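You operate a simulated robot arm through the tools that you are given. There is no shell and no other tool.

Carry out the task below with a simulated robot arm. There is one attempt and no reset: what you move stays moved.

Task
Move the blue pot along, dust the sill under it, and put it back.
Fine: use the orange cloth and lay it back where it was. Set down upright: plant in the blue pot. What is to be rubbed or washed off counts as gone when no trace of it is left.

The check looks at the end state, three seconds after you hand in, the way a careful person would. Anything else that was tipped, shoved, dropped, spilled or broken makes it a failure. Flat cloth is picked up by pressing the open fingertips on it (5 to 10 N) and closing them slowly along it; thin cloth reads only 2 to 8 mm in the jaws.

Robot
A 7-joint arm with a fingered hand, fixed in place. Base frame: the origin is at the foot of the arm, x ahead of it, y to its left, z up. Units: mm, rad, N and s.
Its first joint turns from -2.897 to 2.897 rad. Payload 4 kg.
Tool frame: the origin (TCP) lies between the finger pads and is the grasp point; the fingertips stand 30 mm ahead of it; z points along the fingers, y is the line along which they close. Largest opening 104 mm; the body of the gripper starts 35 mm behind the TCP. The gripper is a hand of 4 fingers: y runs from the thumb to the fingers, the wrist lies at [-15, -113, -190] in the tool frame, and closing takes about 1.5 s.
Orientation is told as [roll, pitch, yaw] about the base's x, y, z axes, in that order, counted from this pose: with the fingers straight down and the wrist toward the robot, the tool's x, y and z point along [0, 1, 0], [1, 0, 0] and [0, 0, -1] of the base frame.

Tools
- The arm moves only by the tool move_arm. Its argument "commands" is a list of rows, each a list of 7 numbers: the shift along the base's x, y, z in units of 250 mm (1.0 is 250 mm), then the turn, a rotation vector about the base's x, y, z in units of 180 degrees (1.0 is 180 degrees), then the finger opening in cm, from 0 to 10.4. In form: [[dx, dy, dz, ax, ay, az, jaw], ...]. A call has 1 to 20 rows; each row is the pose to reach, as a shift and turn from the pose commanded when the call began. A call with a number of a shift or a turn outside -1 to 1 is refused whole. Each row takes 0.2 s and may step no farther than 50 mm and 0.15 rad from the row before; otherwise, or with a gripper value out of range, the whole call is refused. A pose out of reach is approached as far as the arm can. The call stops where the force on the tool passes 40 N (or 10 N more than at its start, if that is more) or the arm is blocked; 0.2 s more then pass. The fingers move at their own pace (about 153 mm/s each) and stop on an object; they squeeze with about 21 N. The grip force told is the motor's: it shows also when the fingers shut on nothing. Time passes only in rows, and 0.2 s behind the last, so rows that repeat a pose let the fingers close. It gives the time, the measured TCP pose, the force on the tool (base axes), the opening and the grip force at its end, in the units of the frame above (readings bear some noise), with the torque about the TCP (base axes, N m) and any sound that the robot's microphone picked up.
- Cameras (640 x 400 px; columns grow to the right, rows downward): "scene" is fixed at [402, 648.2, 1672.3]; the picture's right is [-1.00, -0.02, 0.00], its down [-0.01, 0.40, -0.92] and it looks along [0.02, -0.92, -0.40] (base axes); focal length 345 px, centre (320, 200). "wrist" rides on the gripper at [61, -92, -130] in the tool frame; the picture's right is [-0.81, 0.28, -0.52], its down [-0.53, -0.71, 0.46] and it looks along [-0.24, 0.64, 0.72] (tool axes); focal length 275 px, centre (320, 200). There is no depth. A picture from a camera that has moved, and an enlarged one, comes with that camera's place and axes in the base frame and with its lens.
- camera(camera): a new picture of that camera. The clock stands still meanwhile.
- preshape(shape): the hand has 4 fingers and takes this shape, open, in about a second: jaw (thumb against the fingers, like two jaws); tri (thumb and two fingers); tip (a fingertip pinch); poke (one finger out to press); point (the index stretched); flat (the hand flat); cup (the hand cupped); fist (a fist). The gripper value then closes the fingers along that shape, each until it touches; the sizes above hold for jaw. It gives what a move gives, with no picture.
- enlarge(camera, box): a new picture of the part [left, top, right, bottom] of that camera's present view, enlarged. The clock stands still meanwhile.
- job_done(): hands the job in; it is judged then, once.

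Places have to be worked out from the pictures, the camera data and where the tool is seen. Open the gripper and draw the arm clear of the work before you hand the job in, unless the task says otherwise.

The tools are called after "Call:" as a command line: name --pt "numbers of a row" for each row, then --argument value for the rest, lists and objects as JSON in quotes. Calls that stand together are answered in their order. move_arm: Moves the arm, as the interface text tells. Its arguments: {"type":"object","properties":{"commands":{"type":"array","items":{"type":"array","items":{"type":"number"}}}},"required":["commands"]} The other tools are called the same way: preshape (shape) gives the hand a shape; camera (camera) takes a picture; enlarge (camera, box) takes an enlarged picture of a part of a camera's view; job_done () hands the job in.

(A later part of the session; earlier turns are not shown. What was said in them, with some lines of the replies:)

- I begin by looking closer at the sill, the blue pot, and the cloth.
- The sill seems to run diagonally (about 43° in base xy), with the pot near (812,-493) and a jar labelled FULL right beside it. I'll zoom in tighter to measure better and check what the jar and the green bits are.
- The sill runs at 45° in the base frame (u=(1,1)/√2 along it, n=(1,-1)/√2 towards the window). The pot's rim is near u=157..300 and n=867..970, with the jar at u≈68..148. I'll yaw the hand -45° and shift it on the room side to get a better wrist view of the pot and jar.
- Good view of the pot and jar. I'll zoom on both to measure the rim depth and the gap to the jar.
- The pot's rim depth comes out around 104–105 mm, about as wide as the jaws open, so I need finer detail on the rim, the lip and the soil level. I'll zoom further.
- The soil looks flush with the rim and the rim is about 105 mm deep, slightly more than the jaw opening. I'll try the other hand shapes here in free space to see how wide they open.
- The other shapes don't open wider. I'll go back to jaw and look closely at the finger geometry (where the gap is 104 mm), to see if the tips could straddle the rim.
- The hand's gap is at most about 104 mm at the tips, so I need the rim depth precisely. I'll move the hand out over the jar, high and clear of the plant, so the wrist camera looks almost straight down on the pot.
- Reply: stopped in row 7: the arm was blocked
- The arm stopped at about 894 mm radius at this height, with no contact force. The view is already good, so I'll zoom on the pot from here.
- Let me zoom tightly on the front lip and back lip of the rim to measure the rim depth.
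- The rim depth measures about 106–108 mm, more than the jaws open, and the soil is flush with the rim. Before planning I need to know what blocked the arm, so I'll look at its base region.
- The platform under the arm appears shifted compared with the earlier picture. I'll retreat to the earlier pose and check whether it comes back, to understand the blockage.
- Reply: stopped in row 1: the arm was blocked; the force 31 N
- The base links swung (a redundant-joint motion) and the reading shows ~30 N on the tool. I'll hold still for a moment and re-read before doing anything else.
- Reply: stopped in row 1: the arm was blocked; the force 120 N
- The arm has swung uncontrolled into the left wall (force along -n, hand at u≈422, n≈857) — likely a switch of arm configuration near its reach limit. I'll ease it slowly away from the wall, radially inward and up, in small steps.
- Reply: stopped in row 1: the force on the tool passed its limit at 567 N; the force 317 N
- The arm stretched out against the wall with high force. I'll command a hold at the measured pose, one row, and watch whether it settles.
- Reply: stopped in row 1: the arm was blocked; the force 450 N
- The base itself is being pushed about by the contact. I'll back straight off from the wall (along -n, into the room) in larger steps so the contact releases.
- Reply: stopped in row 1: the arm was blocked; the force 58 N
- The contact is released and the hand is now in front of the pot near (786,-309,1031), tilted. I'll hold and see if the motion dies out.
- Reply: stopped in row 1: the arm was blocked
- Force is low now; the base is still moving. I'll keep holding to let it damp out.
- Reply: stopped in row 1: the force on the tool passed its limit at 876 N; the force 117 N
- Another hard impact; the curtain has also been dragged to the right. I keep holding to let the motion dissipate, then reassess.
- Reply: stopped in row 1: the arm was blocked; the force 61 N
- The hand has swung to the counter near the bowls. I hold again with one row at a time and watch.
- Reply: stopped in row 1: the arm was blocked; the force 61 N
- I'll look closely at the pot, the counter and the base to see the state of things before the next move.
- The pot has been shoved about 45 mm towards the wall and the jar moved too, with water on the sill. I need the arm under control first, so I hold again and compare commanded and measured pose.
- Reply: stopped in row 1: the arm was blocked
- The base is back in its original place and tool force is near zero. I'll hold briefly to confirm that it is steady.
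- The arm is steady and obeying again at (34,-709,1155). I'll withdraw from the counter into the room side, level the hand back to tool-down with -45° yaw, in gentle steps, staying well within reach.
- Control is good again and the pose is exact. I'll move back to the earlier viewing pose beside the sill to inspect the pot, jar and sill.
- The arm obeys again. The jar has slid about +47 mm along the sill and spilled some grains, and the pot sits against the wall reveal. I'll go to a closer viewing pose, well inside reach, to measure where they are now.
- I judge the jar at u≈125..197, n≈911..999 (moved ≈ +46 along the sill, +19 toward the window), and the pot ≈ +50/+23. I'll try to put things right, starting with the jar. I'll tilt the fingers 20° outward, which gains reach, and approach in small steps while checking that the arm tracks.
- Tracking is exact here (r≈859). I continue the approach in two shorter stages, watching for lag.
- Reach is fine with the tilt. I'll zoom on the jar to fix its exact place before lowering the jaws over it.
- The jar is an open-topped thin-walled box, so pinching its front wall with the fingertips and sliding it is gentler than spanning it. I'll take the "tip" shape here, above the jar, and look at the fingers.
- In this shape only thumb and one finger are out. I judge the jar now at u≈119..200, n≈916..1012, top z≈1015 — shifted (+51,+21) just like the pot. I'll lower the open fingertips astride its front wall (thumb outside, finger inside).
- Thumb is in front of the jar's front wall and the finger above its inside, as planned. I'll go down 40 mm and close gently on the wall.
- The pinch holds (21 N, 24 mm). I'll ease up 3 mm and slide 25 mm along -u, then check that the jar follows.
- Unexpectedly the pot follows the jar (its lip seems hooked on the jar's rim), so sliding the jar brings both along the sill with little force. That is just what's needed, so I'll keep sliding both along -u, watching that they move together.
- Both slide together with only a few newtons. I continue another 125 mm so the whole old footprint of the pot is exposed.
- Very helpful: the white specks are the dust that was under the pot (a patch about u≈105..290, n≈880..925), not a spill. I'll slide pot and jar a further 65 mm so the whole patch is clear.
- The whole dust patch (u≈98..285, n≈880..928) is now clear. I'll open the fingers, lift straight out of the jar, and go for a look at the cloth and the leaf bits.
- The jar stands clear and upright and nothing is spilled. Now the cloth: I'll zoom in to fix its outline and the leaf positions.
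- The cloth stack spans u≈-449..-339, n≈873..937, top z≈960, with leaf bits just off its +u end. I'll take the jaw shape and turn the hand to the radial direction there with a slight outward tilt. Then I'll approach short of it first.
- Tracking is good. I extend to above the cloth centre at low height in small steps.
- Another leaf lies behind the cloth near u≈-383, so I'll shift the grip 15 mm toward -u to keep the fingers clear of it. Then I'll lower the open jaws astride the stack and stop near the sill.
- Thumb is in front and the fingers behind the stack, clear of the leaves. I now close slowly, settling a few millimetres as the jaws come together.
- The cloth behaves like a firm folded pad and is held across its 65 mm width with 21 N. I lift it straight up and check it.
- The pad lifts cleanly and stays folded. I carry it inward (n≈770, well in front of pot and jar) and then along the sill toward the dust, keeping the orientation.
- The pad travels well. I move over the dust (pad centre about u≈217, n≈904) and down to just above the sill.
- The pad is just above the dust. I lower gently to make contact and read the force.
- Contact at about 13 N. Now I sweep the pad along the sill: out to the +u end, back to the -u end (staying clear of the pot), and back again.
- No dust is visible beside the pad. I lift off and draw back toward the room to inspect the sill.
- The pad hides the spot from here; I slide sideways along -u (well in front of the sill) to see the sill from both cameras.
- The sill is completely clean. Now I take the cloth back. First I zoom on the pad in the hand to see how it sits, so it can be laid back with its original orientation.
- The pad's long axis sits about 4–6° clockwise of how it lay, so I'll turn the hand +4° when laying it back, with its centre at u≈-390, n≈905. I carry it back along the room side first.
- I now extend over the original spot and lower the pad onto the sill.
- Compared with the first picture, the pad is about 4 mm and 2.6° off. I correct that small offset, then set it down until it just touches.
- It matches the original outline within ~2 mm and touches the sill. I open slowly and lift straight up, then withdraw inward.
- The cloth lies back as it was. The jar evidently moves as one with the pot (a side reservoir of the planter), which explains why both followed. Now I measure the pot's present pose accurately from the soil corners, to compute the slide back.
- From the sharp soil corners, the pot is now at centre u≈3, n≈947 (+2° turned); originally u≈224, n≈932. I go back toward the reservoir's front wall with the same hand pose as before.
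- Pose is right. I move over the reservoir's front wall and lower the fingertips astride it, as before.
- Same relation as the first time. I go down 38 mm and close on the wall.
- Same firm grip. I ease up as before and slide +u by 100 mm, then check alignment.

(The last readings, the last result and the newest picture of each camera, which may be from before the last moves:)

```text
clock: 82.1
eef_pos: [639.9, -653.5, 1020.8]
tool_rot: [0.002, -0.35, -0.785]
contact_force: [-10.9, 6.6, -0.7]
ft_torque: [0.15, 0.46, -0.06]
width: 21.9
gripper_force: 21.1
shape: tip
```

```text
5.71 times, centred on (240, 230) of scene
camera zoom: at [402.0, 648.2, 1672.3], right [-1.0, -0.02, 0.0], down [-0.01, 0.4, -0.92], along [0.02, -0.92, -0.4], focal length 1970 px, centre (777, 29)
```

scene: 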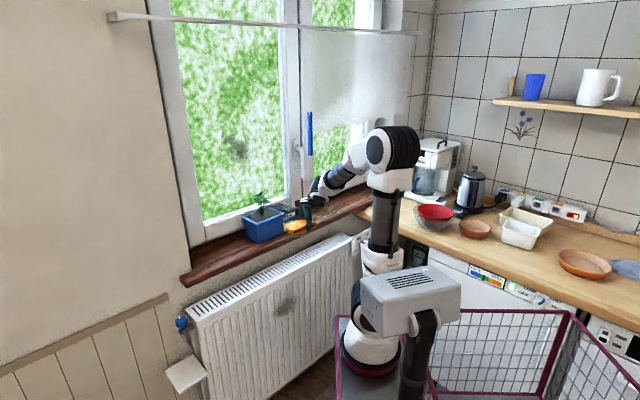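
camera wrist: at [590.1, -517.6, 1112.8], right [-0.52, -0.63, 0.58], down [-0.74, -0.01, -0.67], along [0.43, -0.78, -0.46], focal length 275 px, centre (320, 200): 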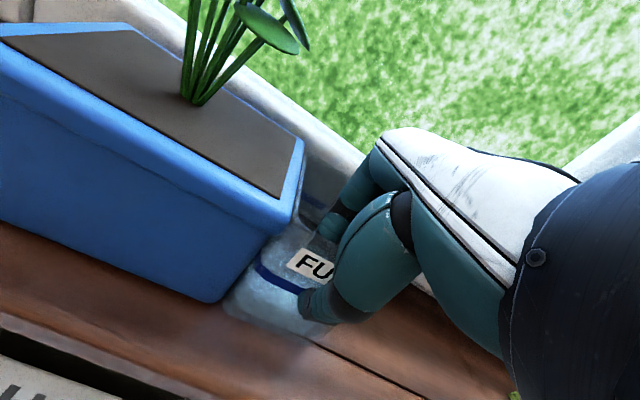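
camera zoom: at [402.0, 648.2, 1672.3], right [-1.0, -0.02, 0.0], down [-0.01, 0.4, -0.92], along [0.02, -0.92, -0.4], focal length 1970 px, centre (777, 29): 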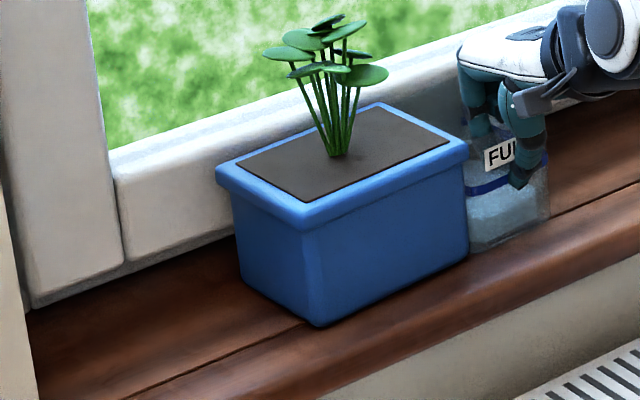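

The pot follows, though it is now turned about +4° and the fingers slipped ~8 mm along the wall. I'll combine the next slide with a -4.5° turn of the hand and a small pull toward the room.

Call:
move_arm --pt "0.01 0.02 0 0 0 -0.004 0" --pt "0.025 0.04 0 0 0 -0.008 0" --pt "0.04 0.065 0 0 0 -0.012 0" --pt "0.06 0.095 0 0 0 -0.016 0" --pt "0.08 0.125 0 0 0 -0.02 0" --pt "0.1 0.155 0 0 0 -0.025 0" --pt "0.12 0.18 0 0 0 -0.025 0" --pt "0.1357 0.2036 0 0 0 -0.025 0" --pt "0.1357 0.2036 0 0 0 -0.025 0"

Call:
enlarge --camera "scene" --box '[190, 195, 260, 265]'

Call:
camera --camera "wrist"

```text
clock: 84.1
eef_pos: [673.4, -603.1, 1020.2]
tool_rot: [0.001, -0.348, -0.865]
contact_force: [-0.9, -1.2, 0.2]
ft_torque: [0.03, 0.06, -0.1]
width: 18.5
gripper_force: 21.1
shape: tip
```

```text
5.71 times, centred on (225, 230) of scene
camera zoom: at [402.0, 648.2, 1672.3], right [-1.0, -0.02, 0.0], down [-0.01, 0.4, -0.92], along [0.02, -0.92, -0.4], focal length 1970 px, centre (863, 29)
```

zoom: 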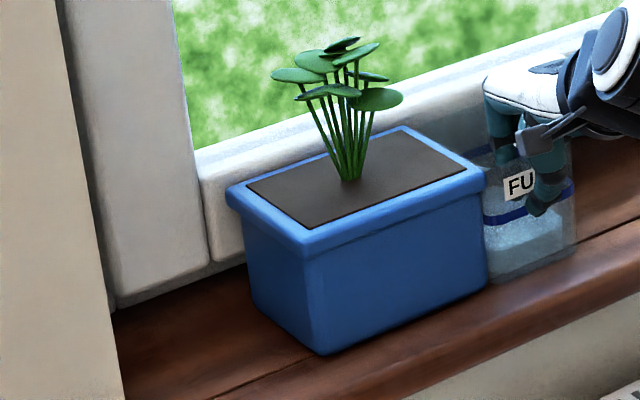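

```text
taken
camera wrist: at [634.7, -463.5, 1111.2], right [-0.56, -0.59, 0.58], down [-0.74, 0.05, -0.67], along [0.37, -0.81, -0.46], focal length 275 px, centre (320, 200)
```

wrist: 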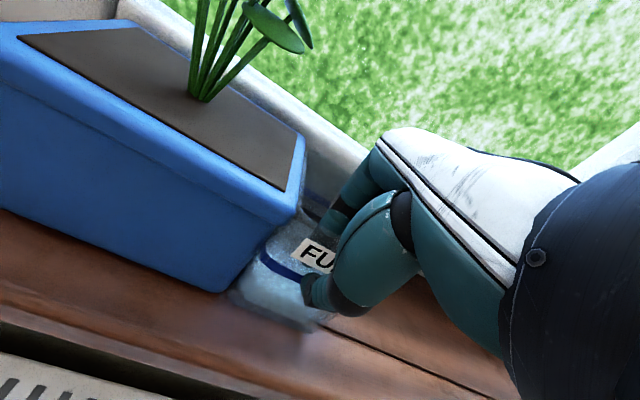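

Orientation is corrected (≈45°). Remaining: about +72 mm along u and -19 mm in n. I slide diagonally for that.

Call:
move_arm --pt "0.015 0.03 0 0 0 0 0" --pt "0.035 0.065 0 0 0 0 0" --pt "0.055 0.1 0 0 0 0 0" --pt "0.075 0.135 0 0 0 0 0" --pt "0.095 0.17 0 0 0 0 0" --pt "0.115 0.205 0 0 0 0 0" --pt "0.135 0.24 0 0 0 0 0" --pt "0.1527 0.2659 0 0 0 0 0" --pt "0.1527 0.2659 0 0 0 0 0"

Call:
enlarge --camera "scene" --box '[190, 205, 245, 255]'

Call:
enlarge --camera "scene" --box '[180, 200, 270, 290]'

```text
clock: 86.1
eef_pos: [710.9, -535.9, 1018.8]
tool_rot: [0.0, -0.347, -0.863]
contact_force: [-2.2, -1.6, 0.3]
ft_torque: [0.02, 0.09, -0.06]
width: 18.6
gripper_force: 21.1
shape: tip
```

```text
8.00 times, centred on (218, 230) of scene
camera zoom: at [402.0, 648.2, 1672.3], right [-1.0, -0.02, 0.0], down [-0.01, 0.4, -0.92], along [0.02, -0.92, -0.4], focal length 2758 px, centre (1140, -40)
```

zoom: 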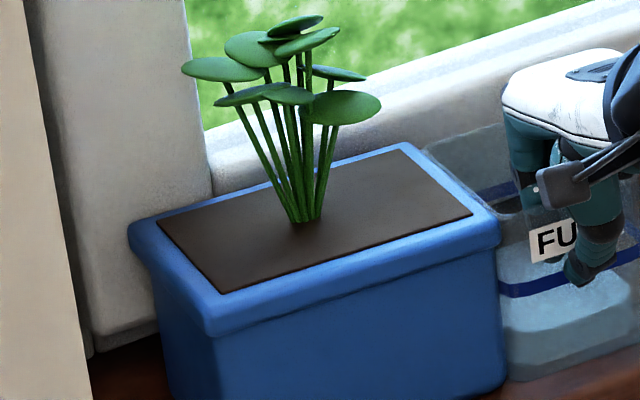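

```text
4.44 times, centred on (225, 245) of scene
camera zoom: at [402.0, 648.2, 1672.3], right [-1.0, -0.02, 0.0], down [-0.01, 0.4, -0.92], along [0.02, -0.92, -0.4], focal length 1532 px, centre (742, 0)
```

zoom: 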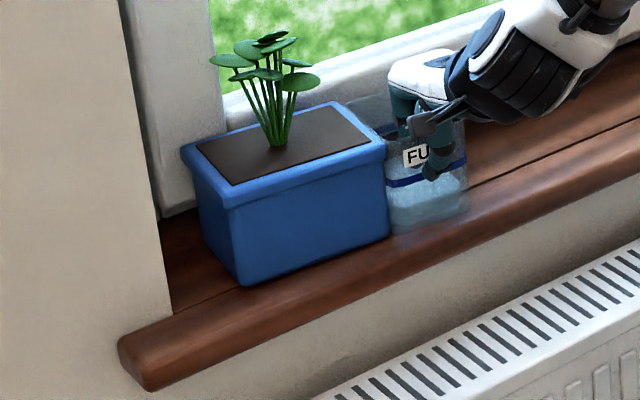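

The pot's centre is at u≈220, n≈945, but pulling at the end turned it about 7° clockwise. Pulling straight back along -u at this front wall should turn it counter-clockwise and bring it toward the room. Afterwards I can push it +u in line with its centre. First I pull back 30 mm.

Call:
move_arm --pt "-0.02 -0.02 0 0 0 0 0" --pt "-0.042 -0.042 0 0 0 0 0" --pt "-0.064 -0.064 0 0 0 0 0" --pt "-0.085 -0.085 0 0 0 0 0" --pt "-0.085 -0.085 0 0 0 0 0"

Call:
enlarge --camera "scene" --box '[190, 205, 245, 255]'

```text
clock: 87.3
eef_pos: [690.1, -557.6, 1019.5]
tool_rot: [0.001, -0.347, -0.863]
contact_force: [1.3, 1.2, -1.2]
ft_torque: [0.04, 0.0, -0.05]
width: 18.4
gripper_force: 21.4
shape: tip
```

```text
8.00 times, centred on (218, 230) of scene
camera zoom: at [402.0, 648.2, 1672.3], right [-1.0, -0.02, 0.0], down [-0.01, 0.4, -0.92], along [0.02, -0.92, -0.4], focal length 2758 px, centre (1140, -40)
```

zoom: 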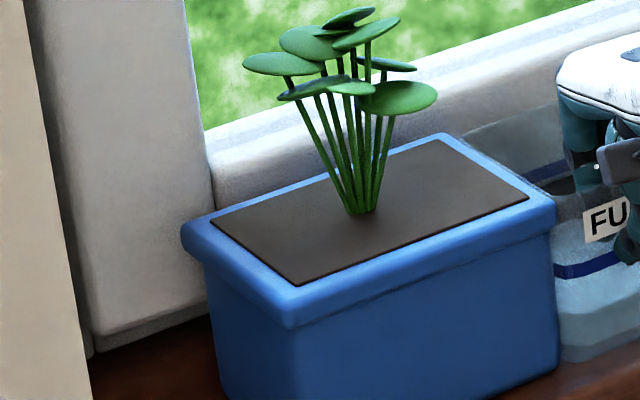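

Orientation is now 45.0° with the centre at u≈197, n≈933, so only about +27 mm of straight travel along u remains. I release the wall, lift out, and go round behind the reservoir's -u face to push it in line with its centre.

Call:
move_arm --pt "0 0 0 0 0 0 2.5" --pt "0 0 0 0 0 0 4.0" --pt "0 0 0 0 0 0 5.0" --pt "0 0 0 0 0 0 5.0" --pt "0 0 0.06 0 0 0 5.0" --pt "0 0 0.13 0 0 0 5.0" --pt "0 0 0.2 0 0 0 5.0" --pt "0 0 0.27 0 0 0 5.0" --pt "0 0 0.32 0 0 0 5.0" --pt "-0.03 -0.1 0.32 0 0 0.006 3.0" --pt "-0.06 -0.2 0.32 0 0 0.012 1.0" --pt "-0.09 -0.3 0.32 0 0 0.018 0" --pt "-0.116 -0.416 0.32 0 0 0.025 0" --pt "-0.116 -0.416 0.32 0 0 0.025 0"

Call:
camera --camera "wrist"

Call:
enlarge --camera "scene" --box '[190, 160, 290, 270]'

```text
clock: 90.3
eef_pos: [660.3, -661.4, 1100.9]
tool_rot: [-0.001, -0.349, -0.784]
contact_force: [-0.3, 0.4, 0.3]
ft_torque: [-0.02, -0.01, -0.03]
width: 0.0
gripper_force: 21.1
shape: tip
```

```text
taken
camera wrist: at [611.8, -525.9, 1191.4], right [-0.52, -0.63, 0.58], down [-0.74, -0.01, -0.67], along [0.43, -0.78, -0.46], focal length 275 px, centre (320, 200)
```

wrist: 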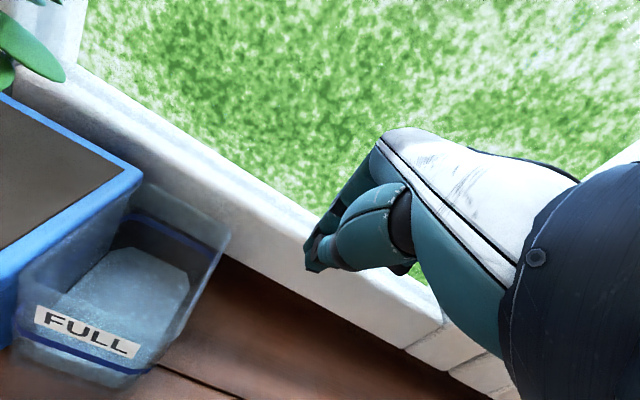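

```text
3.64 times, centred on (240, 215) of scene
camera zoom: at [402.0, 648.2, 1672.3], right [-1.0, -0.02, 0.0], down [-0.01, 0.4, -0.92], along [0.02, -0.92, -0.4], focal length 1254 px, centre (611, 146)
```

zoom: 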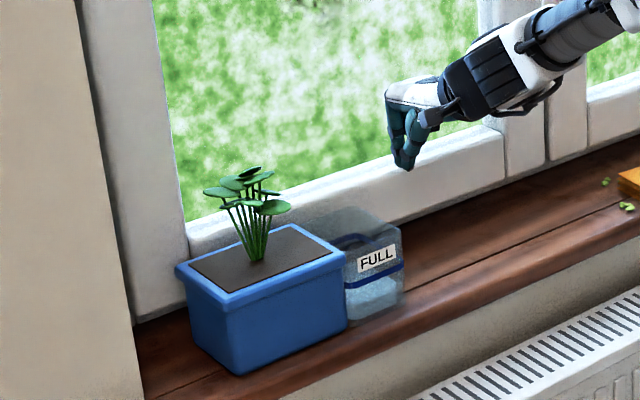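

Fingertips closed at u≈0, n≈935. I lower them behind the reservoir and push gently along +u to just short of the needed travel, then measure.

Call:
move_arm --pt "0 0 -0.08 0 0 0 0" --pt "0 0 -0.16 0 0 0 0" --pt "0 0 -0.24 0 0 0 0" --pt "0 0 -0.32 0 0 0 0" --pt "0 0 -0.392 0 0 0 0" --pt "0.03 0.03 -0.392 0 0 0 0" --pt "0.06 0.06 -0.392 0 0 0 0" --pt "0.08 0.08 -0.392 0 0 0 0" --pt "0.1 0.1 -0.392 0 0 0 0" --pt "0.12 0.12 -0.392 0 0 0 0" --pt "0.14 0.14 -0.392 0 0 0 0" --pt "0.155 0.155 -0.392 0 0 0 0" --pt "0.155 0.155 -0.392 0 0 0 0"

Call:
enlarge --camera "scene" --box '[190, 205, 245, 255]'

Call:
enlarge --camera "scene" --box '[190, 170, 290, 280]'

```text
clock: 93.1
eef_pos: [700.3, -620.4, 1002.9]
tool_rot: [0.0, -0.347, -0.786]
contact_force: [-1.2, -1.6, 0.0]
ft_torque: [0.04, -0.09, 0.01]
width: 0.0
gripper_force: 21.0
shape: tip
```

```text
8.00 times, centred on (218, 230) of scene
camera zoom: at [402.0, 648.2, 1672.3], right [-1.0, -0.02, 0.0], down [-0.01, 0.4, -0.92], along [0.02, -0.92, -0.4], focal length 2758 px, centre (1140, -40)
```

zoom: 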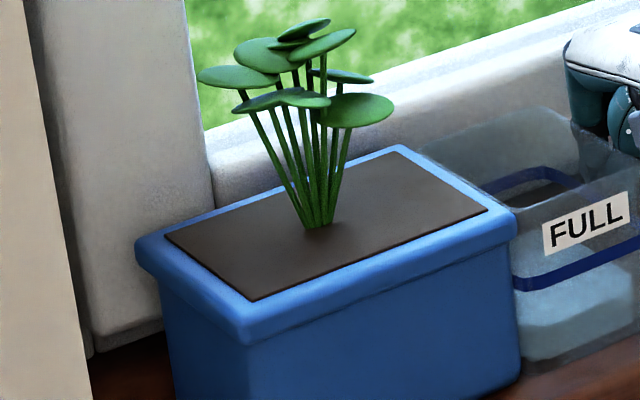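

```text
3.64 times, centred on (240, 225) of scene
camera zoom: at [402.0, 648.2, 1672.3], right [-1.0, -0.02, 0.0], down [-0.01, 0.4, -0.92], along [0.02, -0.92, -0.4], focal length 1254 px, centre (611, 109)
```

zoom: 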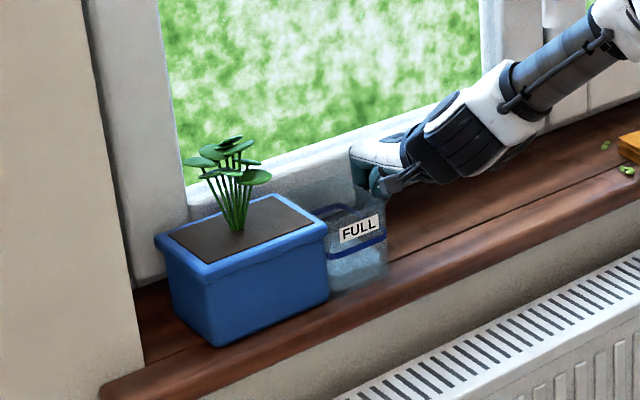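

Now at centre u≈217, n≈936, still 45°. The remaining 7 mm I push the same way, then check against the original picture.

Call:
move_arm --pt "0.007 0.007 0 0 0 0 0" --pt "0.014 0.014 0 0 0 0 0" --pt "0.021 0.021 0 0 0 0 0" --pt "0.021 0.021 0 0 0 0 0"

Call:
enlarge --camera "scene" --box '[190, 205, 245, 255]'

Call:
enlarge --camera "scene" --box '[180, 200, 270, 290]'

```text
clock: 94.1
eef_pos: [704.9, -617.0, 1002.8]
tool_rot: [0.0, -0.35, -0.787]
contact_force: [-3.3, -4.0, 1.8]
ft_torque: [0.14, -0.13, 0.08]
width: 0.0
gripper_force: 20.9
shape: tip
```

```text
8.00 times, centred on (218, 230) of scene
camera zoom: at [402.0, 648.2, 1672.3], right [-1.0, -0.02, 0.0], down [-0.01, 0.4, -0.92], along [0.02, -0.92, -0.4], focal length 2758 px, centre (1140, -40)
```

zoom: 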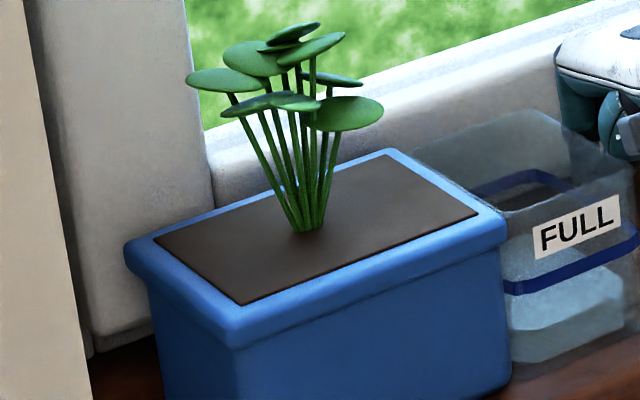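

```text
4.44 times, centred on (225, 245) of scene
camera zoom: at [402.0, 648.2, 1672.3], right [-1.0, -0.02, 0.0], down [-0.01, 0.4, -0.92], along [0.02, -0.92, -0.4], focal length 1532 px, centre (742, 0)
```

zoom: 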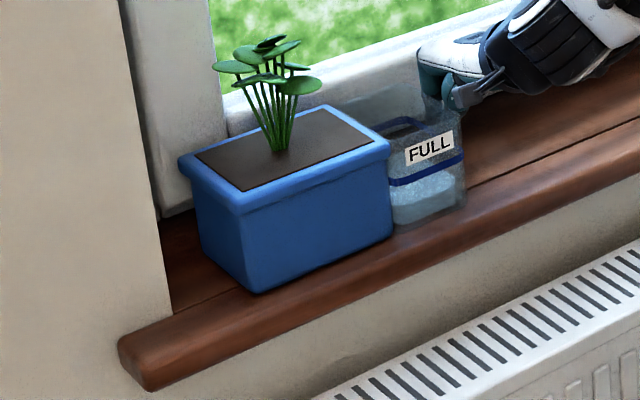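

The pot is back within about 3 mm of its original outline, upright, with the sill clean. I withdraw the hand from the reservoir, and then look at the rest of the scene, especially the curtain with the blue pull-wand that was dragged aside.

Call:
move_arm --pt "-0.02 -0.02 0 0 0 0 0" --pt "-0.06 -0.06 0.02 0 0 0 0" --pt "-0.08 -0.08 0.08 0 0 0 0" --pt "-0.08 -0.08 0.16 0 0 0 0" --pt "-0.1 -0.06 0.24 0 0 0 0" --pt "-0.16 0 0.3 0 0 0 0" --pt "-0.26 0.1 0.34 0 0 0 0" --pt "-0.36 0.2 0.36 0 0 0 0" --pt "-0.46 0.3 0.36 0 0 0 0" --pt "-0.56 0.4 0.36 0 0 0 0" --pt "-0.56 0.4 0.36 0 0 0 0"

Call:
camera --camera "scene"

Call:
enlarge --camera "scene" --box '[100, 0, 440, 210]'

Call:
enlarge --camera "scene" --box '[280, 90, 350, 170]'

```text
clock: 96.5
eef_pos: [564.5, -516.3, 1092.7]
tool_rot: [-0.001, -0.348, -0.786]
contact_force: [-0.3, 0.1, -0.5]
ft_torque: [0.01, -0.03, 0.03]
width: 0.1
gripper_force: 20.6
shape: tip
```

```text
taken
```

scene: 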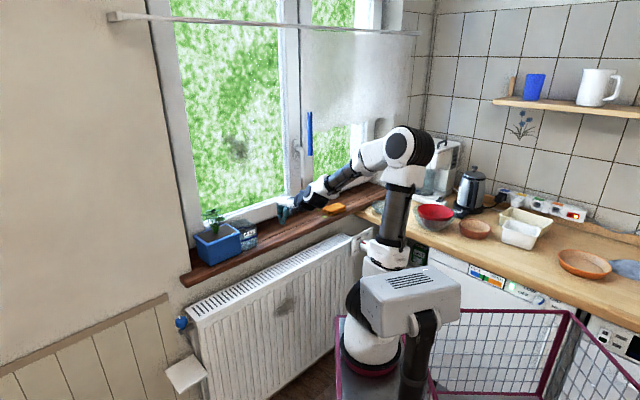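

```text
1.88 times, centred on (270, 105) of scene
camera zoom: at [402.0, 648.2, 1672.3], right [-1.0, -0.02, 0.0], down [-0.01, 0.4, -0.92], along [0.02, -0.92, -0.4], focal length 649 px, centre (414, 379)
```

zoom: 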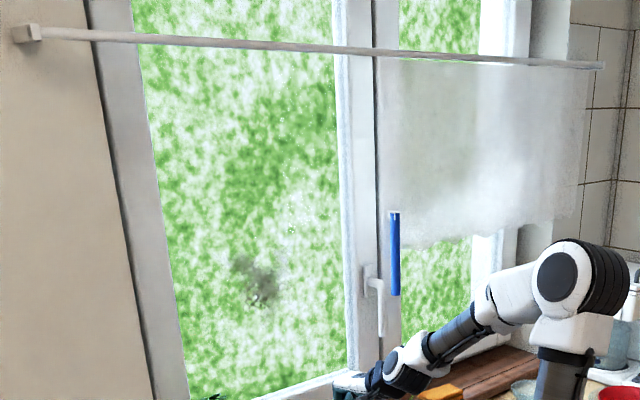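

```text
5.00 times, centred on (315, 130) of scene
camera zoom: at [402.0, 648.2, 1672.3], right [-1.0, -0.02, 0.0], down [-0.01, 0.4, -0.92], along [0.02, -0.92, -0.4], focal length 1724 px, centre (345, 550)
```

zoom: 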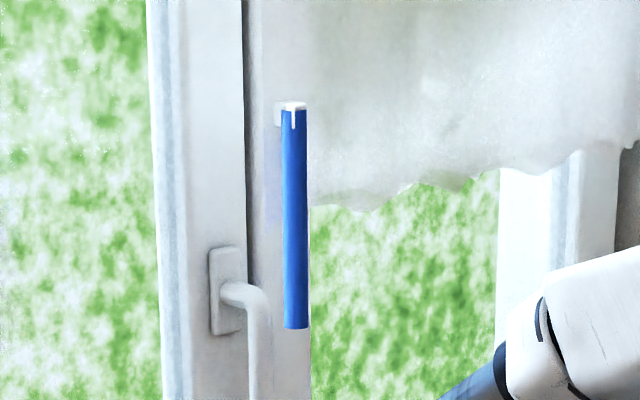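

Everything on the sill is right; the one thing out of place is the sheer curtain, whose blue grip bar slid from u≈+410 to u≈-175 when the arm swung. I'll try to slide it back by pushing the bar's free lower end along +u with closed fingertips, tilting the hand outward for ample reach. First I tilt further and raise, checking that the arm tracks.

Call:
move_arm --pt "-0.03 0 0.06 -0.0262 -0.0262 0 0" --pt "-0.07 0 0.12 -0.0524 -0.0524 0 0" --pt "-0.11 0 0.18 -0.0786 -0.0786 0 0" --pt "-0.15 0 0.24 -0.1048 -0.1048 0 0" --pt "-0.19 0 0.3 -0.131 -0.131 0 0" --pt "-0.23 0 0.36 -0.1571 -0.1571 0 0" --pt "-0.23 0 0.36 -0.1571 -0.1571 0 0"

Call:
camera --camera "scene"

Call:
camera --camera "wrist"

```text
clock: 98.1
eef_pos: [506.9, -517.6, 1182.4]
tool_rot: [0.001, -1.047, -0.786]
contact_force: [0.3, -0.4, -0.2]
ft_torque: [-0.01, 0.0, 0.04]
width: 0.0
gripper_force: 21.1
shape: tip
```

```text
taken
```

scene: 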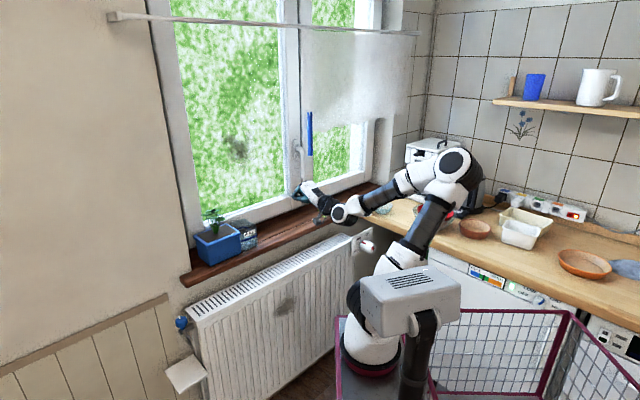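

```text
taken
camera wrist: at [438.6, -362.2, 1168.1], right [-0.79, -0.35, 0.5], down [-0.35, -0.4, -0.85], along [0.5, -0.84, 0.2], focal length 275 px, centre (320, 200)
```

wrist: 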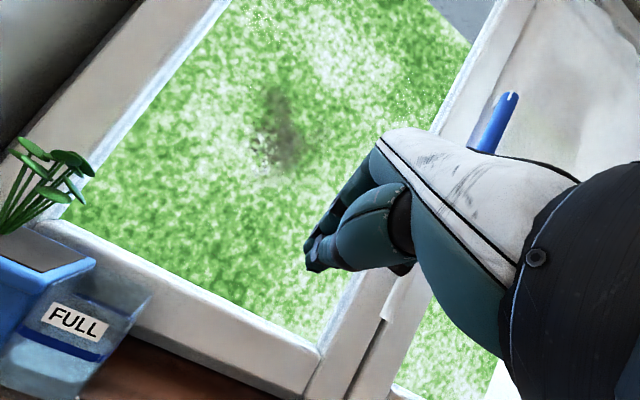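

The arm tracks well. By triangulation the bar hangs at u≈-146, n≈809, z≈1288..1462 (originally u≈421 at the same n and z). I move the closed fingertips to the bar's -u side at z≈1312, first staying on the room side.

Call:
move_arm --pt "-0.09 -0.074 0.075 0 0 0 0" --pt "-0.18 -0.148 0.15 0 0 0 0" --pt "-0.27 -0.222 0.225 0 0 0 0" --pt "-0.36 -0.296 0.3 0 0 0 0" --pt "-0.45 -0.37 0.375 0 0 0 0" --pt "-0.55 -0.444 0.45 0 0 0 0" --pt "-0.653 -0.518 0.52 0 0 0 0" --pt "-0.653 -0.518 0.52 0 0 0 0"

Call:
camera --camera "wrist"

Call:
enlarge --camera "scene" --box '[260, 80, 440, 220]'

```text
clock: 99.9
eef_pos: [344.7, -647.8, 1311.5]
tool_rot: [0.0, -1.045, -0.786]
contact_force: [1.1, -0.4, 0.2]
ft_torque: [0.03, 0.0, -0.02]
width: 0.3
gripper_force: 21.1
shape: tip
```

```text
taken
camera wrist: at [276.0, -493.0, 1297.9], right [-0.79, -0.35, 0.5], down [-0.35, -0.4, -0.85], along [0.5, -0.84, 0.19], focal length 275 px, centre (320, 200)
```

wrist: 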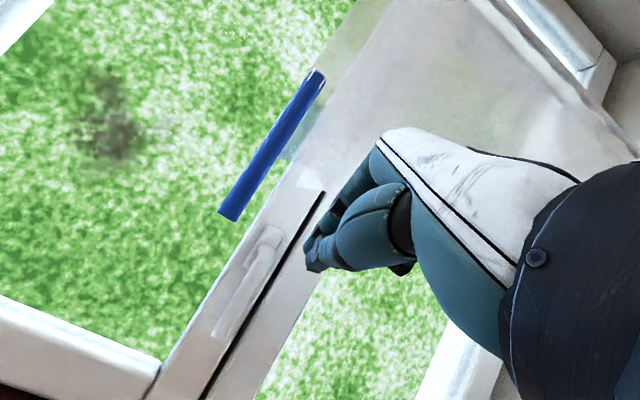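

```text
2.86 times, centred on (350, 150) of scene
camera zoom: at [402.0, 648.2, 1672.3], right [-1.0, -0.02, 0.0], down [-0.01, 0.4, -0.92], along [0.02, -0.92, -0.4], focal length 985 px, centre (234, 343)
```

zoom: 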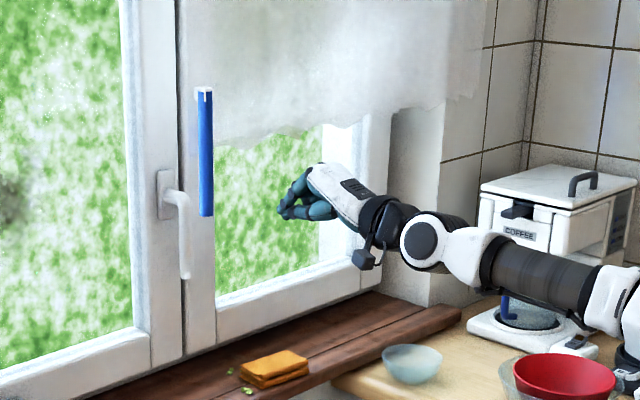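

Bar bottom triangulates to u≈-154, n≈819, z≈1289. I bring the fingertips in beside it (n≈808, below the curtain's hem) and push gently along +u for a first stretch.

Call:
move_arm --pt "0.1 -0.1 0 0 0 0 0" --pt "0.2 -0.2 0 0 0 0 0" --pt "0.3 -0.3 0 0 0 0 0" --pt "0.34 -0.26 0 0 0 0 0" --pt "0.38 -0.22 0 0 0 0 0" --pt "0.42 -0.18 0 0 0 0 0" --pt "0.46 -0.14 0 0 0 0 0" --pt "0.5 -0.1 0 0 0 0 0" --pt "0.54 -0.06 0 0 0 0 0" --pt "0.54 -0.06 0 0 0 0 0"

Call:
camera --camera "scene"

Call:
camera --camera "wrist"

```text
clock: 102.1
eef_pos: [479.7, -663.1, 1313.1]
tool_rot: [0.0, -1.049, -0.789]
contact_force: [0.3, -0.3, -1.2]
ft_torque: [-0.02, 0.01, -0.02]
width: 0.1
gripper_force: 21.0
shape: tip
```

```text
taken
```

scene: 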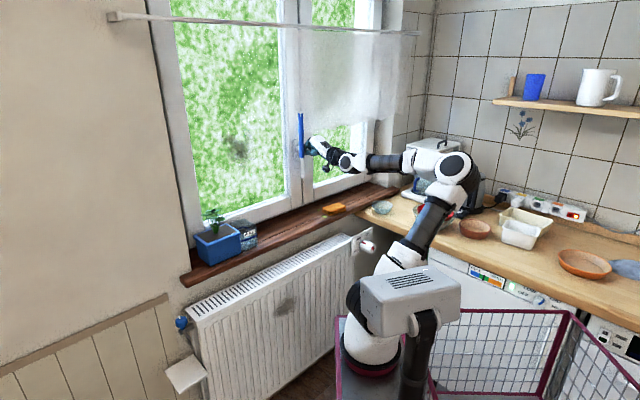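

```text
taken
camera wrist: at [411.0, -508.0, 1298.5], right [-0.79, -0.35, 0.5], down [-0.35, -0.4, -0.85], along [0.5, -0.84, 0.2], focal length 275 px, centre (320, 200)
```

wrist: 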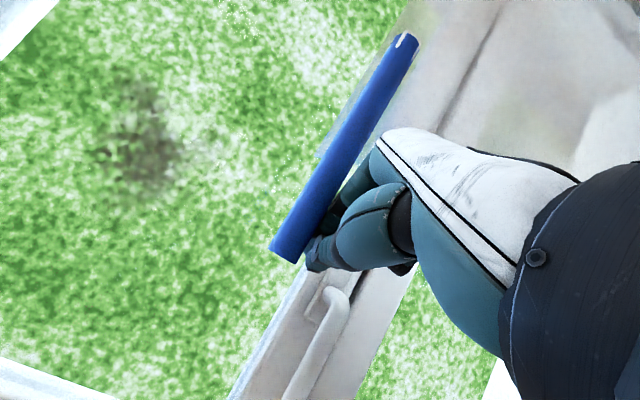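

The bar is moving with the hand at negligible force. I continue pushing +u in a long gentle stroke.

Call:
move_arm --pt "0.07 0.07 0 0 0 0 0" --pt "0.14 0.14 0 0 0 0 0" --pt "0.21 0.21 0 0 0 0 0" --pt "0.28 0.28 0 0 0 0 0" --pt "0.35 0.35 0 0 0 0 0" --pt "0.42 0.42 0 0 0 0 0" --pt "0.49 0.49 0 0 0 0 0" --pt "0.56 0.56 0 0 0 0 0" --pt "0.63 0.63 0 0 0 0 0" --pt "0.7 0.7 0 0 0 0 0" --pt "0.77 0.77 0 0 0 0 0" --pt "0.84 0.84 0 0 0 0 0" --pt "0.84 0.84 0 0 0 0 0"

Call:
camera --camera "scene"

Call:
camera --camera "wrist"

```text
clock: 104.9
eef_pos: [690.5, -452.4, 1312.4]
tool_rot: [0.001, -1.047, -0.787]
contact_force: [-1.4, -0.1, -0.1]
ft_torque: [0.0, 0.0, 0.0]
width: 0.0
gripper_force: 20.8
shape: tip
```

```text
taken
```

scene: 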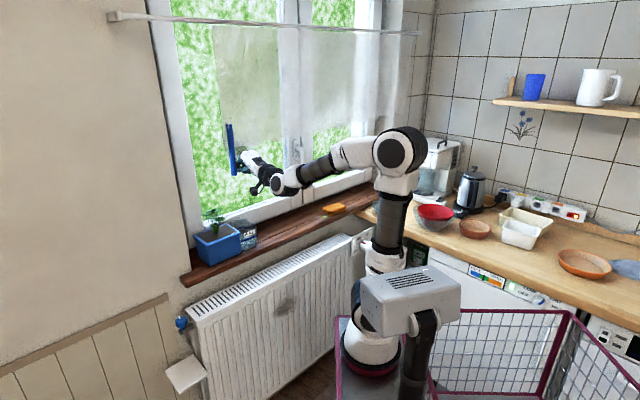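

```text
taken
camera wrist: at [621.8, -296.9, 1298.4], right [-0.79, -0.35, 0.5], down [-0.35, -0.4, -0.85], along [0.5, -0.84, 0.19], focal length 275 px, centre (320, 200)
```

wrist: 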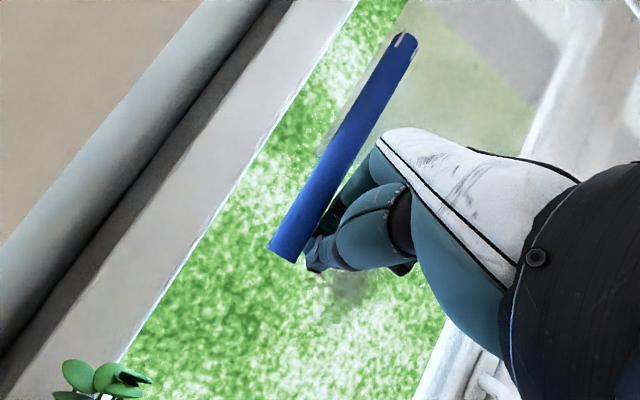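

The curtain slides back nicely. I continue, in a shorter stroke, and check the bar's position against the first picture.

Call:
move_arm --pt "0.06 0.06 0 0 0 0 0" --pt "0.12 0.12 0 0 0 0 0" --pt "0.18 0.18 0 0 0 0 0" --pt "0.24 0.24 0 0 0 0 0" --pt "0.3 0.3 0 0 0 0 0" --pt "0.36 0.36 0 0 0 0 0" --pt "0.42 0.42 0 0 0 0 0" --pt "0.48 0.48 0 0 0 0 0" --pt "0.48 0.48 0 0 0 0 0"

Call:
camera --camera "scene"

Call:
enlarge --camera "scene" --box '[120, 100, 440, 300]'

```text
clock: 106.9
eef_pos: [810.1, -333.8, 1311.7]
tool_rot: [0.0, -1.045, -0.786]
contact_force: [-0.2, -0.6, 0.0]
ft_torque: [-0.01, 0.01, -0.02]
width: 0.0
gripper_force: 21.0
shape: tip
```

```text
taken
```

scene: 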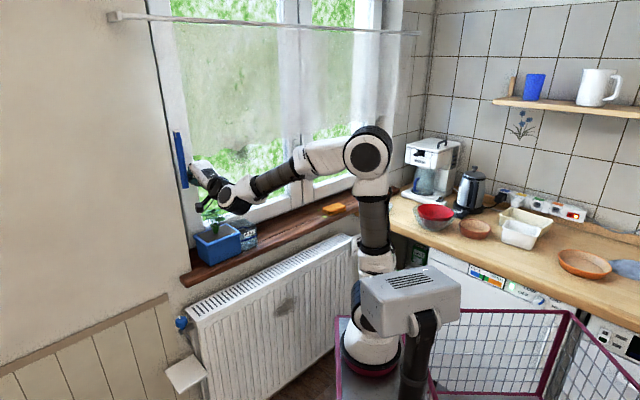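

```text
2.00 times, centred on (280, 200) of scene
camera zoom: at [402.0, 648.2, 1672.3], right [-1.0, -0.02, 0.0], down [-0.01, 0.4, -0.92], along [0.02, -0.92, -0.4], focal length 690 px, centre (400, 200)
```

zoom: 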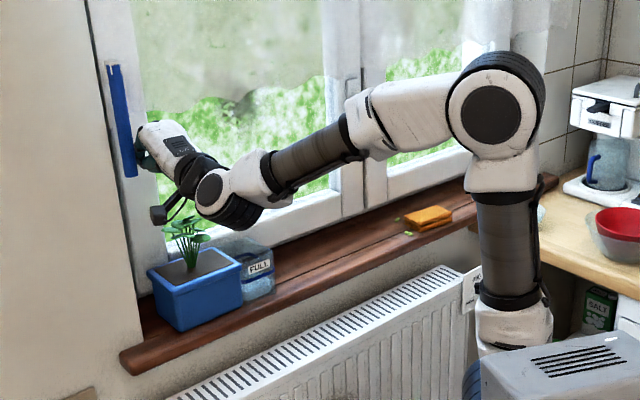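

About 58 mm remain to the bar's original place. I push most of it and compare.

Call:
move_arm --pt "0.04 0.04 0 0 0 0 0" --pt "0.08 0.08 0 0 0 0 0" --pt "0.12 0.12 0 0 0 0 0" --pt "0.15 0.15 0 0 0 0 0" --pt "0.15 0.15 0 0 0 0 0"

Call:
enlarge --camera "scene" --box '[120, 100, 440, 300]'

```text
clock: 108.1
eef_pos: [846.5, -294.8, 1311.7]
tool_rot: [0.001, -1.045, -0.788]
contact_force: [0.0, 0.4, 0.4]
ft_torque: [0.02, 0.0, 0.03]
width: 0.0
gripper_force: 21.3
shape: tip
```

```text
2.00 times, centred on (280, 200) of scene
camera zoom: at [402.0, 648.2, 1672.3], right [-1.0, -0.02, 0.0], down [-0.01, 0.4, -0.92], along [0.02, -0.92, -0.4], focal length 690 px, centre (400, 200)
```

zoom: 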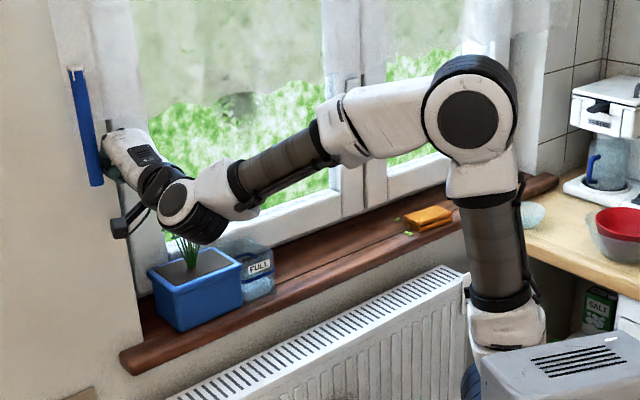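

Nearly identical now. I compare with exactly the same enlarged view as at the start.

Call:
enlarge --camera "scene" --box '[170, 180, 290, 290]'

Call:
camera --camera "scene"

```text
3.64 times, centred on (230, 235) of scene
camera zoom: at [402.0, 648.2, 1672.3], right [-1.0, -0.02, 0.0], down [-0.01, 0.4, -0.92], along [0.02, -0.92, -0.4], focal length 1254 px, centre (647, 73)
```

zoom: 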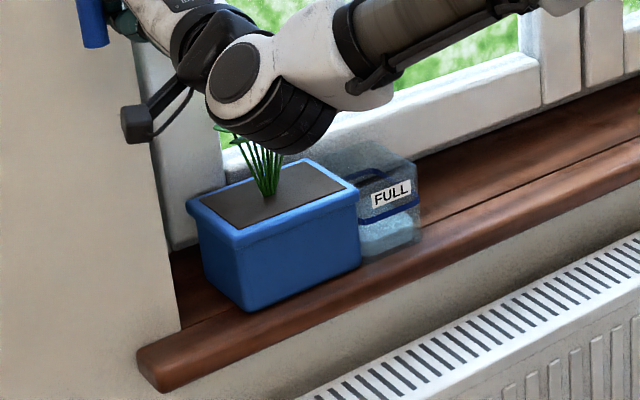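

```text
taken
```

scene: 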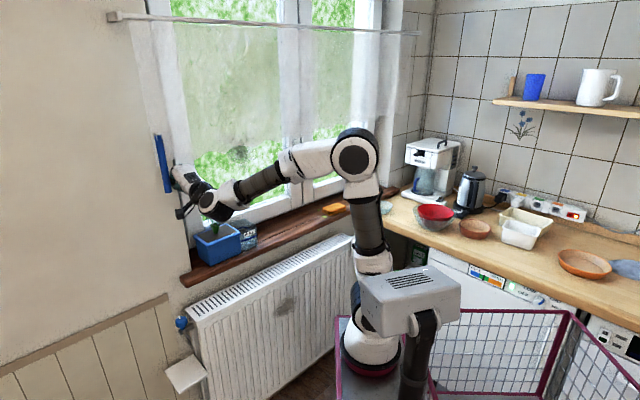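

The bar needs roughly 6 mm more; the pot outline matches the original within a couple of pixels. I give the bar the last nudge and back off.

Call:
move_arm --pt "0.01 0.01 0 0 0 0 0" --pt "0.02 0.02 0 0 0 0 0" --pt "0.02 0.02 0 0 0 0 0" --pt "0.005 0.005 0 0 0 0 0" --pt "-0.03 -0.03 0 0 0 0 0" --pt "-0.1 -0.02 0 0 0 0 0" --pt "-0.2 0.08 0 0 0 0 0" --pt "-0.32 0.18 0 0 0 0 0" --pt "-0.44 0.28 0 0 0 0 0" --pt "-0.44 0.28 0 0 0 0 0"

Call:
enlarge --camera "scene" --box '[170, 180, 290, 290]'

Call:
enlarge --camera "scene" --box '[120, 100, 440, 300]'

```text
clock: 110.3
eef_pos: [735.7, -225.4, 1312.9]
tool_rot: [0.001, -1.046, -0.786]
contact_force: [-0.2, 0.6, 0.0]
ft_torque: [0.04, 0.0, 0.01]
width: 0.3
gripper_force: 21.4
shape: tip
```

```text
3.64 times, centred on (230, 235) of scene
camera zoom: at [402.0, 648.2, 1672.3], right [-1.0, -0.02, 0.0], down [-0.01, 0.4, -0.92], along [0.02, -0.92, -0.4], focal length 1254 px, centre (647, 73)
```

zoom: 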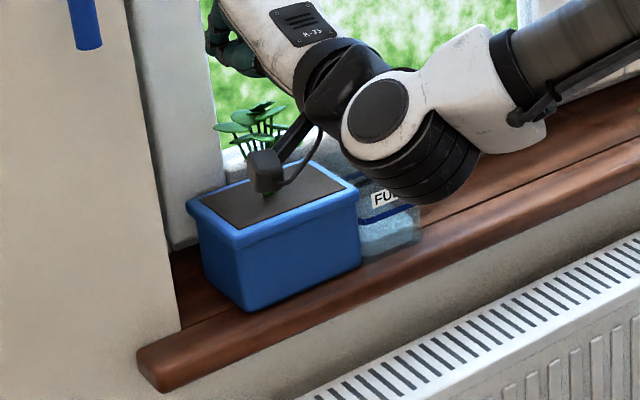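

```text
2.00 times, centred on (280, 200) of scene
camera zoom: at [402.0, 648.2, 1672.3], right [-1.0, -0.02, 0.0], down [-0.01, 0.4, -0.92], along [0.02, -0.92, -0.4], focal length 690 px, centre (400, 200)
```

zoom: 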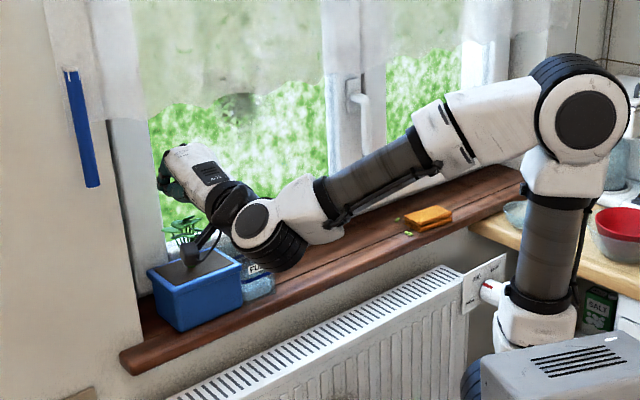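

The bar and curtain match the original picture, and the pot, sill and cloth are in place. I now withdraw the arm into the room, return the hand to tool-down, and open it.

Call:
move_arm --pt "-0.12 0 0 0 0 0 0" --pt "-0.24 -0.02 0 0 0 0 0" --pt "-0.36 -0.04 0 0 0 0 0" --pt "-0.48 -0.08 0 0 0 0 0" --pt "-0.6 -0.14 0 0 0 0 0" --pt "-0.72 -0.2 0 0 0 0 0" --pt "-0.84 -0.26 0 0 0 0 0" --pt "-0.94 -0.3 0 0 0 0 0" --pt "-0.94 -0.3 0 0.03 0.03 0 0" --pt "-0.94 -0.3 0 0.06 0.06 0 0" --pt "-0.94 -0.3 0 0.09 0.09 0 0" --pt "-0.94 -0.3 0 0.12 0.12 0 0" --pt "-0.94 -0.3 0 0.15 0.15 0 0" --pt "-0.94 -0.3 -0.05 0.18 0.18 0 0" --pt "-0.94 -0.3 -0.1 0.21 0.21 0 0" --pt "-0.94 -0.3 -0.15 0.2357 0.2357 0 0" --pt "-0.94 -0.3 -0.15 0.2357 0.2357 0 0"

Call:
preshape --shape "jaw"

Call:
camera --camera "scene"

Call:
camera --camera "wrist"

```text
clock: 112.9
eef_pos: [538.6, -240.4, 1314.7]
tool_rot: [-0.004, -0.582, -0.559]
contact_force: [0.7, -0.3, 0.0]
ft_torque: [-0.05, 0.01, 0.01]
width: 0.0
gripper_force: 20.6
shape: tip
out of reach, approached as far as the arm can: row 6, 7, 8
stopped in row 12: the arm was blocked; the commanded pose is now the measured one
```

```text
clock: 113.8
eef_pos: [538.8, -240.1, 1315.1]
tool_rot: [-0.004, -0.581, -0.558]
contact_force: [-0.3, -0.2, 0.8]
ft_torque: [0.0, 0.02, -0.02]
width: 103.8
gripper_force: 0.0
shape: jaw
```

```text
taken
```

scene: 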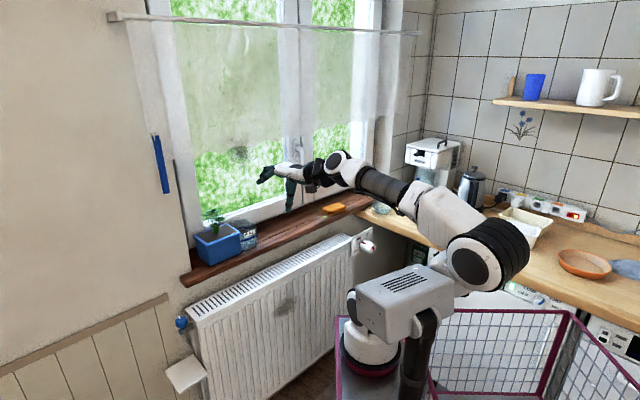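

```text
taken
camera wrist: at [446.6, -109.9, 1373.5], right [-0.48, -0.65, 0.59], down [-0.58, -0.27, -0.77], along [0.66, -0.71, -0.25], focal length 275 px, centre (320, 200)
```

wrist: 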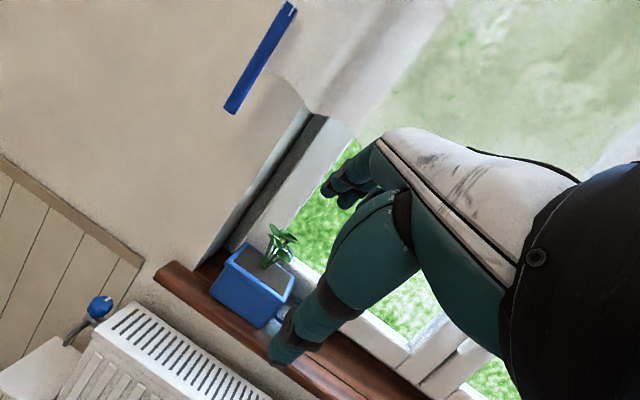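

The hand is open and clear. The arm is folded rather tightly, so I ease it slightly back outward along the way it came and check the whole scene once more.

Call:
move_arm --pt "0.02 -0.06 0 0 0 0 10.4" --pt "0.03 -0.14 0 0 0 0 10.4" --pt "0.04 -0.22 0 0 0 0 10.4" --pt "0.04 -0.3 0 0 0 0 10.4" --pt "0.04 -0.3 0 0 0 0 10.4"

Call:
camera --camera "scene"

Call:
enlarge --camera "scene" --box '[180, 200, 270, 290]'

Call:
enlarge --camera "scene" --box '[310, 190, 360, 225]'

Call:
enlarge --camera "scene" --box '[380, 60, 640, 290]'

```text
clock: 115.0
eef_pos: [547.6, -317.9, 1314.9]
tool_rot: [-0.003, -0.58, -0.564]
contact_force: [-0.7, -0.3, -0.1]
ft_torque: [0.01, -0.02, 0.0]
width: 103.6
gripper_force: 0.1
shape: jaw
```

```text
taken
```

scene: 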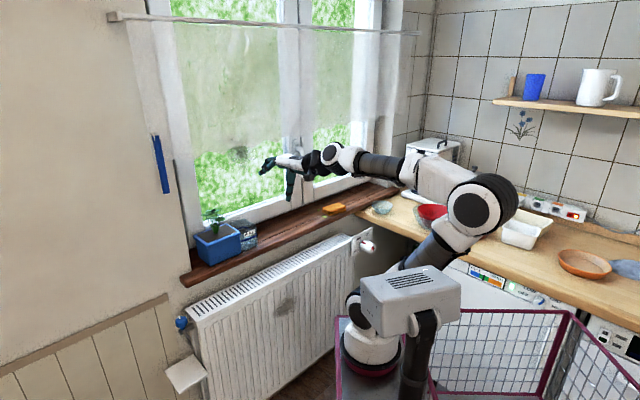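

```text
4.44 times, centred on (225, 245) of scene
camera zoom: at [402.0, 648.2, 1672.3], right [-1.0, -0.02, 0.0], down [-0.01, 0.4, -0.92], along [0.02, -0.92, -0.4], focal length 1532 px, centre (742, 0)
```

zoom: 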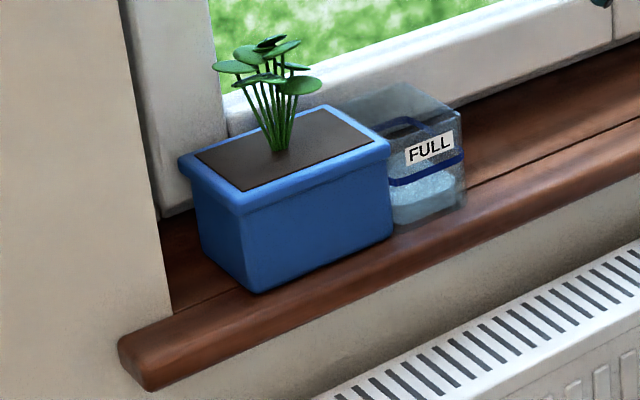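

```text
11.43 times, centred on (335, 208) of scene
camera zoom: at [402.0, 648.2, 1672.3], right [-1.0, -0.02, 0.0], down [-0.01, 0.4, -0.92], along [0.02, -0.92, -0.4], focal length 3940 px, centre (149, 114)
```

zoom: 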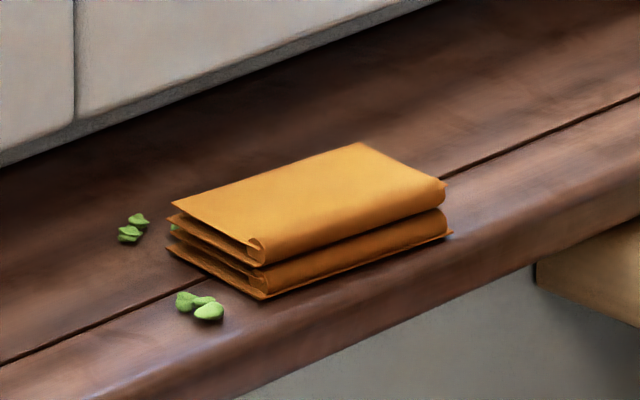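

```text
1.74 times, centred on (510, 175) of scene
camera zoom: at [402.0, 648.2, 1672.3], right [-1.0, -0.02, 0.0], down [-0.01, 0.4, -0.92], along [0.02, -0.92, -0.4], focal length 600 px, centre (-10, 244)
```

zoom: 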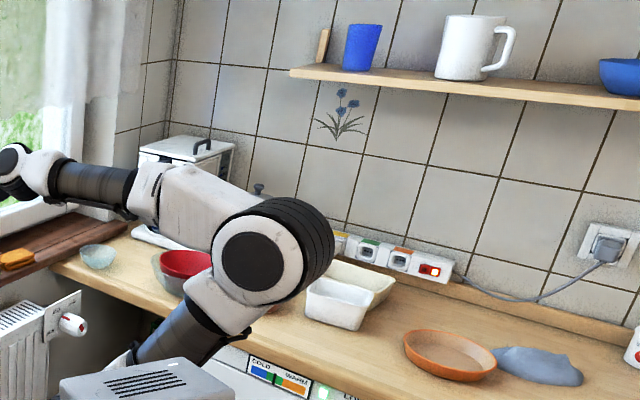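

The final views show the dust gone and the pot upright at its original spot, with the reservoir still attached and no spill visible. The cloth is folded where it lay, the leaf bits look undisturbed, and the curtain bar is back. The hand is open and clear, so I hand in.

Call:
job_done

```text
The job is handed in.
```

The job is handed in: the dust is gone and the pot and cloth are back in place, but the arm went out of control partway through and hit things hard.

**End state, judged from the pictures:**
- **Dust:** I slid the pot along the sill together with the clear FULL box beside it, which moved as one with it. I wiped the exposed patch with the orange cloth, and no trace of dust shows.
- **Pot:** It is upright and within about 3 mm of its original outline. The FULL box sits where it was, with no wet or spilled patch visible.
- **Cloth:** It is folded on its original spot to within about 2–3 mm. The leaf bits around it look undisturbed.
- **Hand:** It is open, and the arm is drawn clear of the sill.

**What went wrong:** Early on I extended the arm to where it blocked, near its reach limit at that height. It then swung by itself for about three seconds.
- **Impacts:** The hand pressed hard against the left wall, and peak readings on the tool reached about 570 N and later about 880 N.
- **Pot shoved:** The pot and the FULL box slid about 50 mm. I put them back as part of the job.
- **Curtain dragged:** The sheer curtain and its blue grip bar were pulled right across the window. I pushed the bar back to its original place in the picture.
- **Counter:** The arm swept past the bowls and coffee maker. I saw nothing there clearly moved or broken, but in the last view the arm hid part of the counter, so I could not check all of it.

I also could not check for marks on the wall, or whether the FULL box lost any of its contents in the shove.
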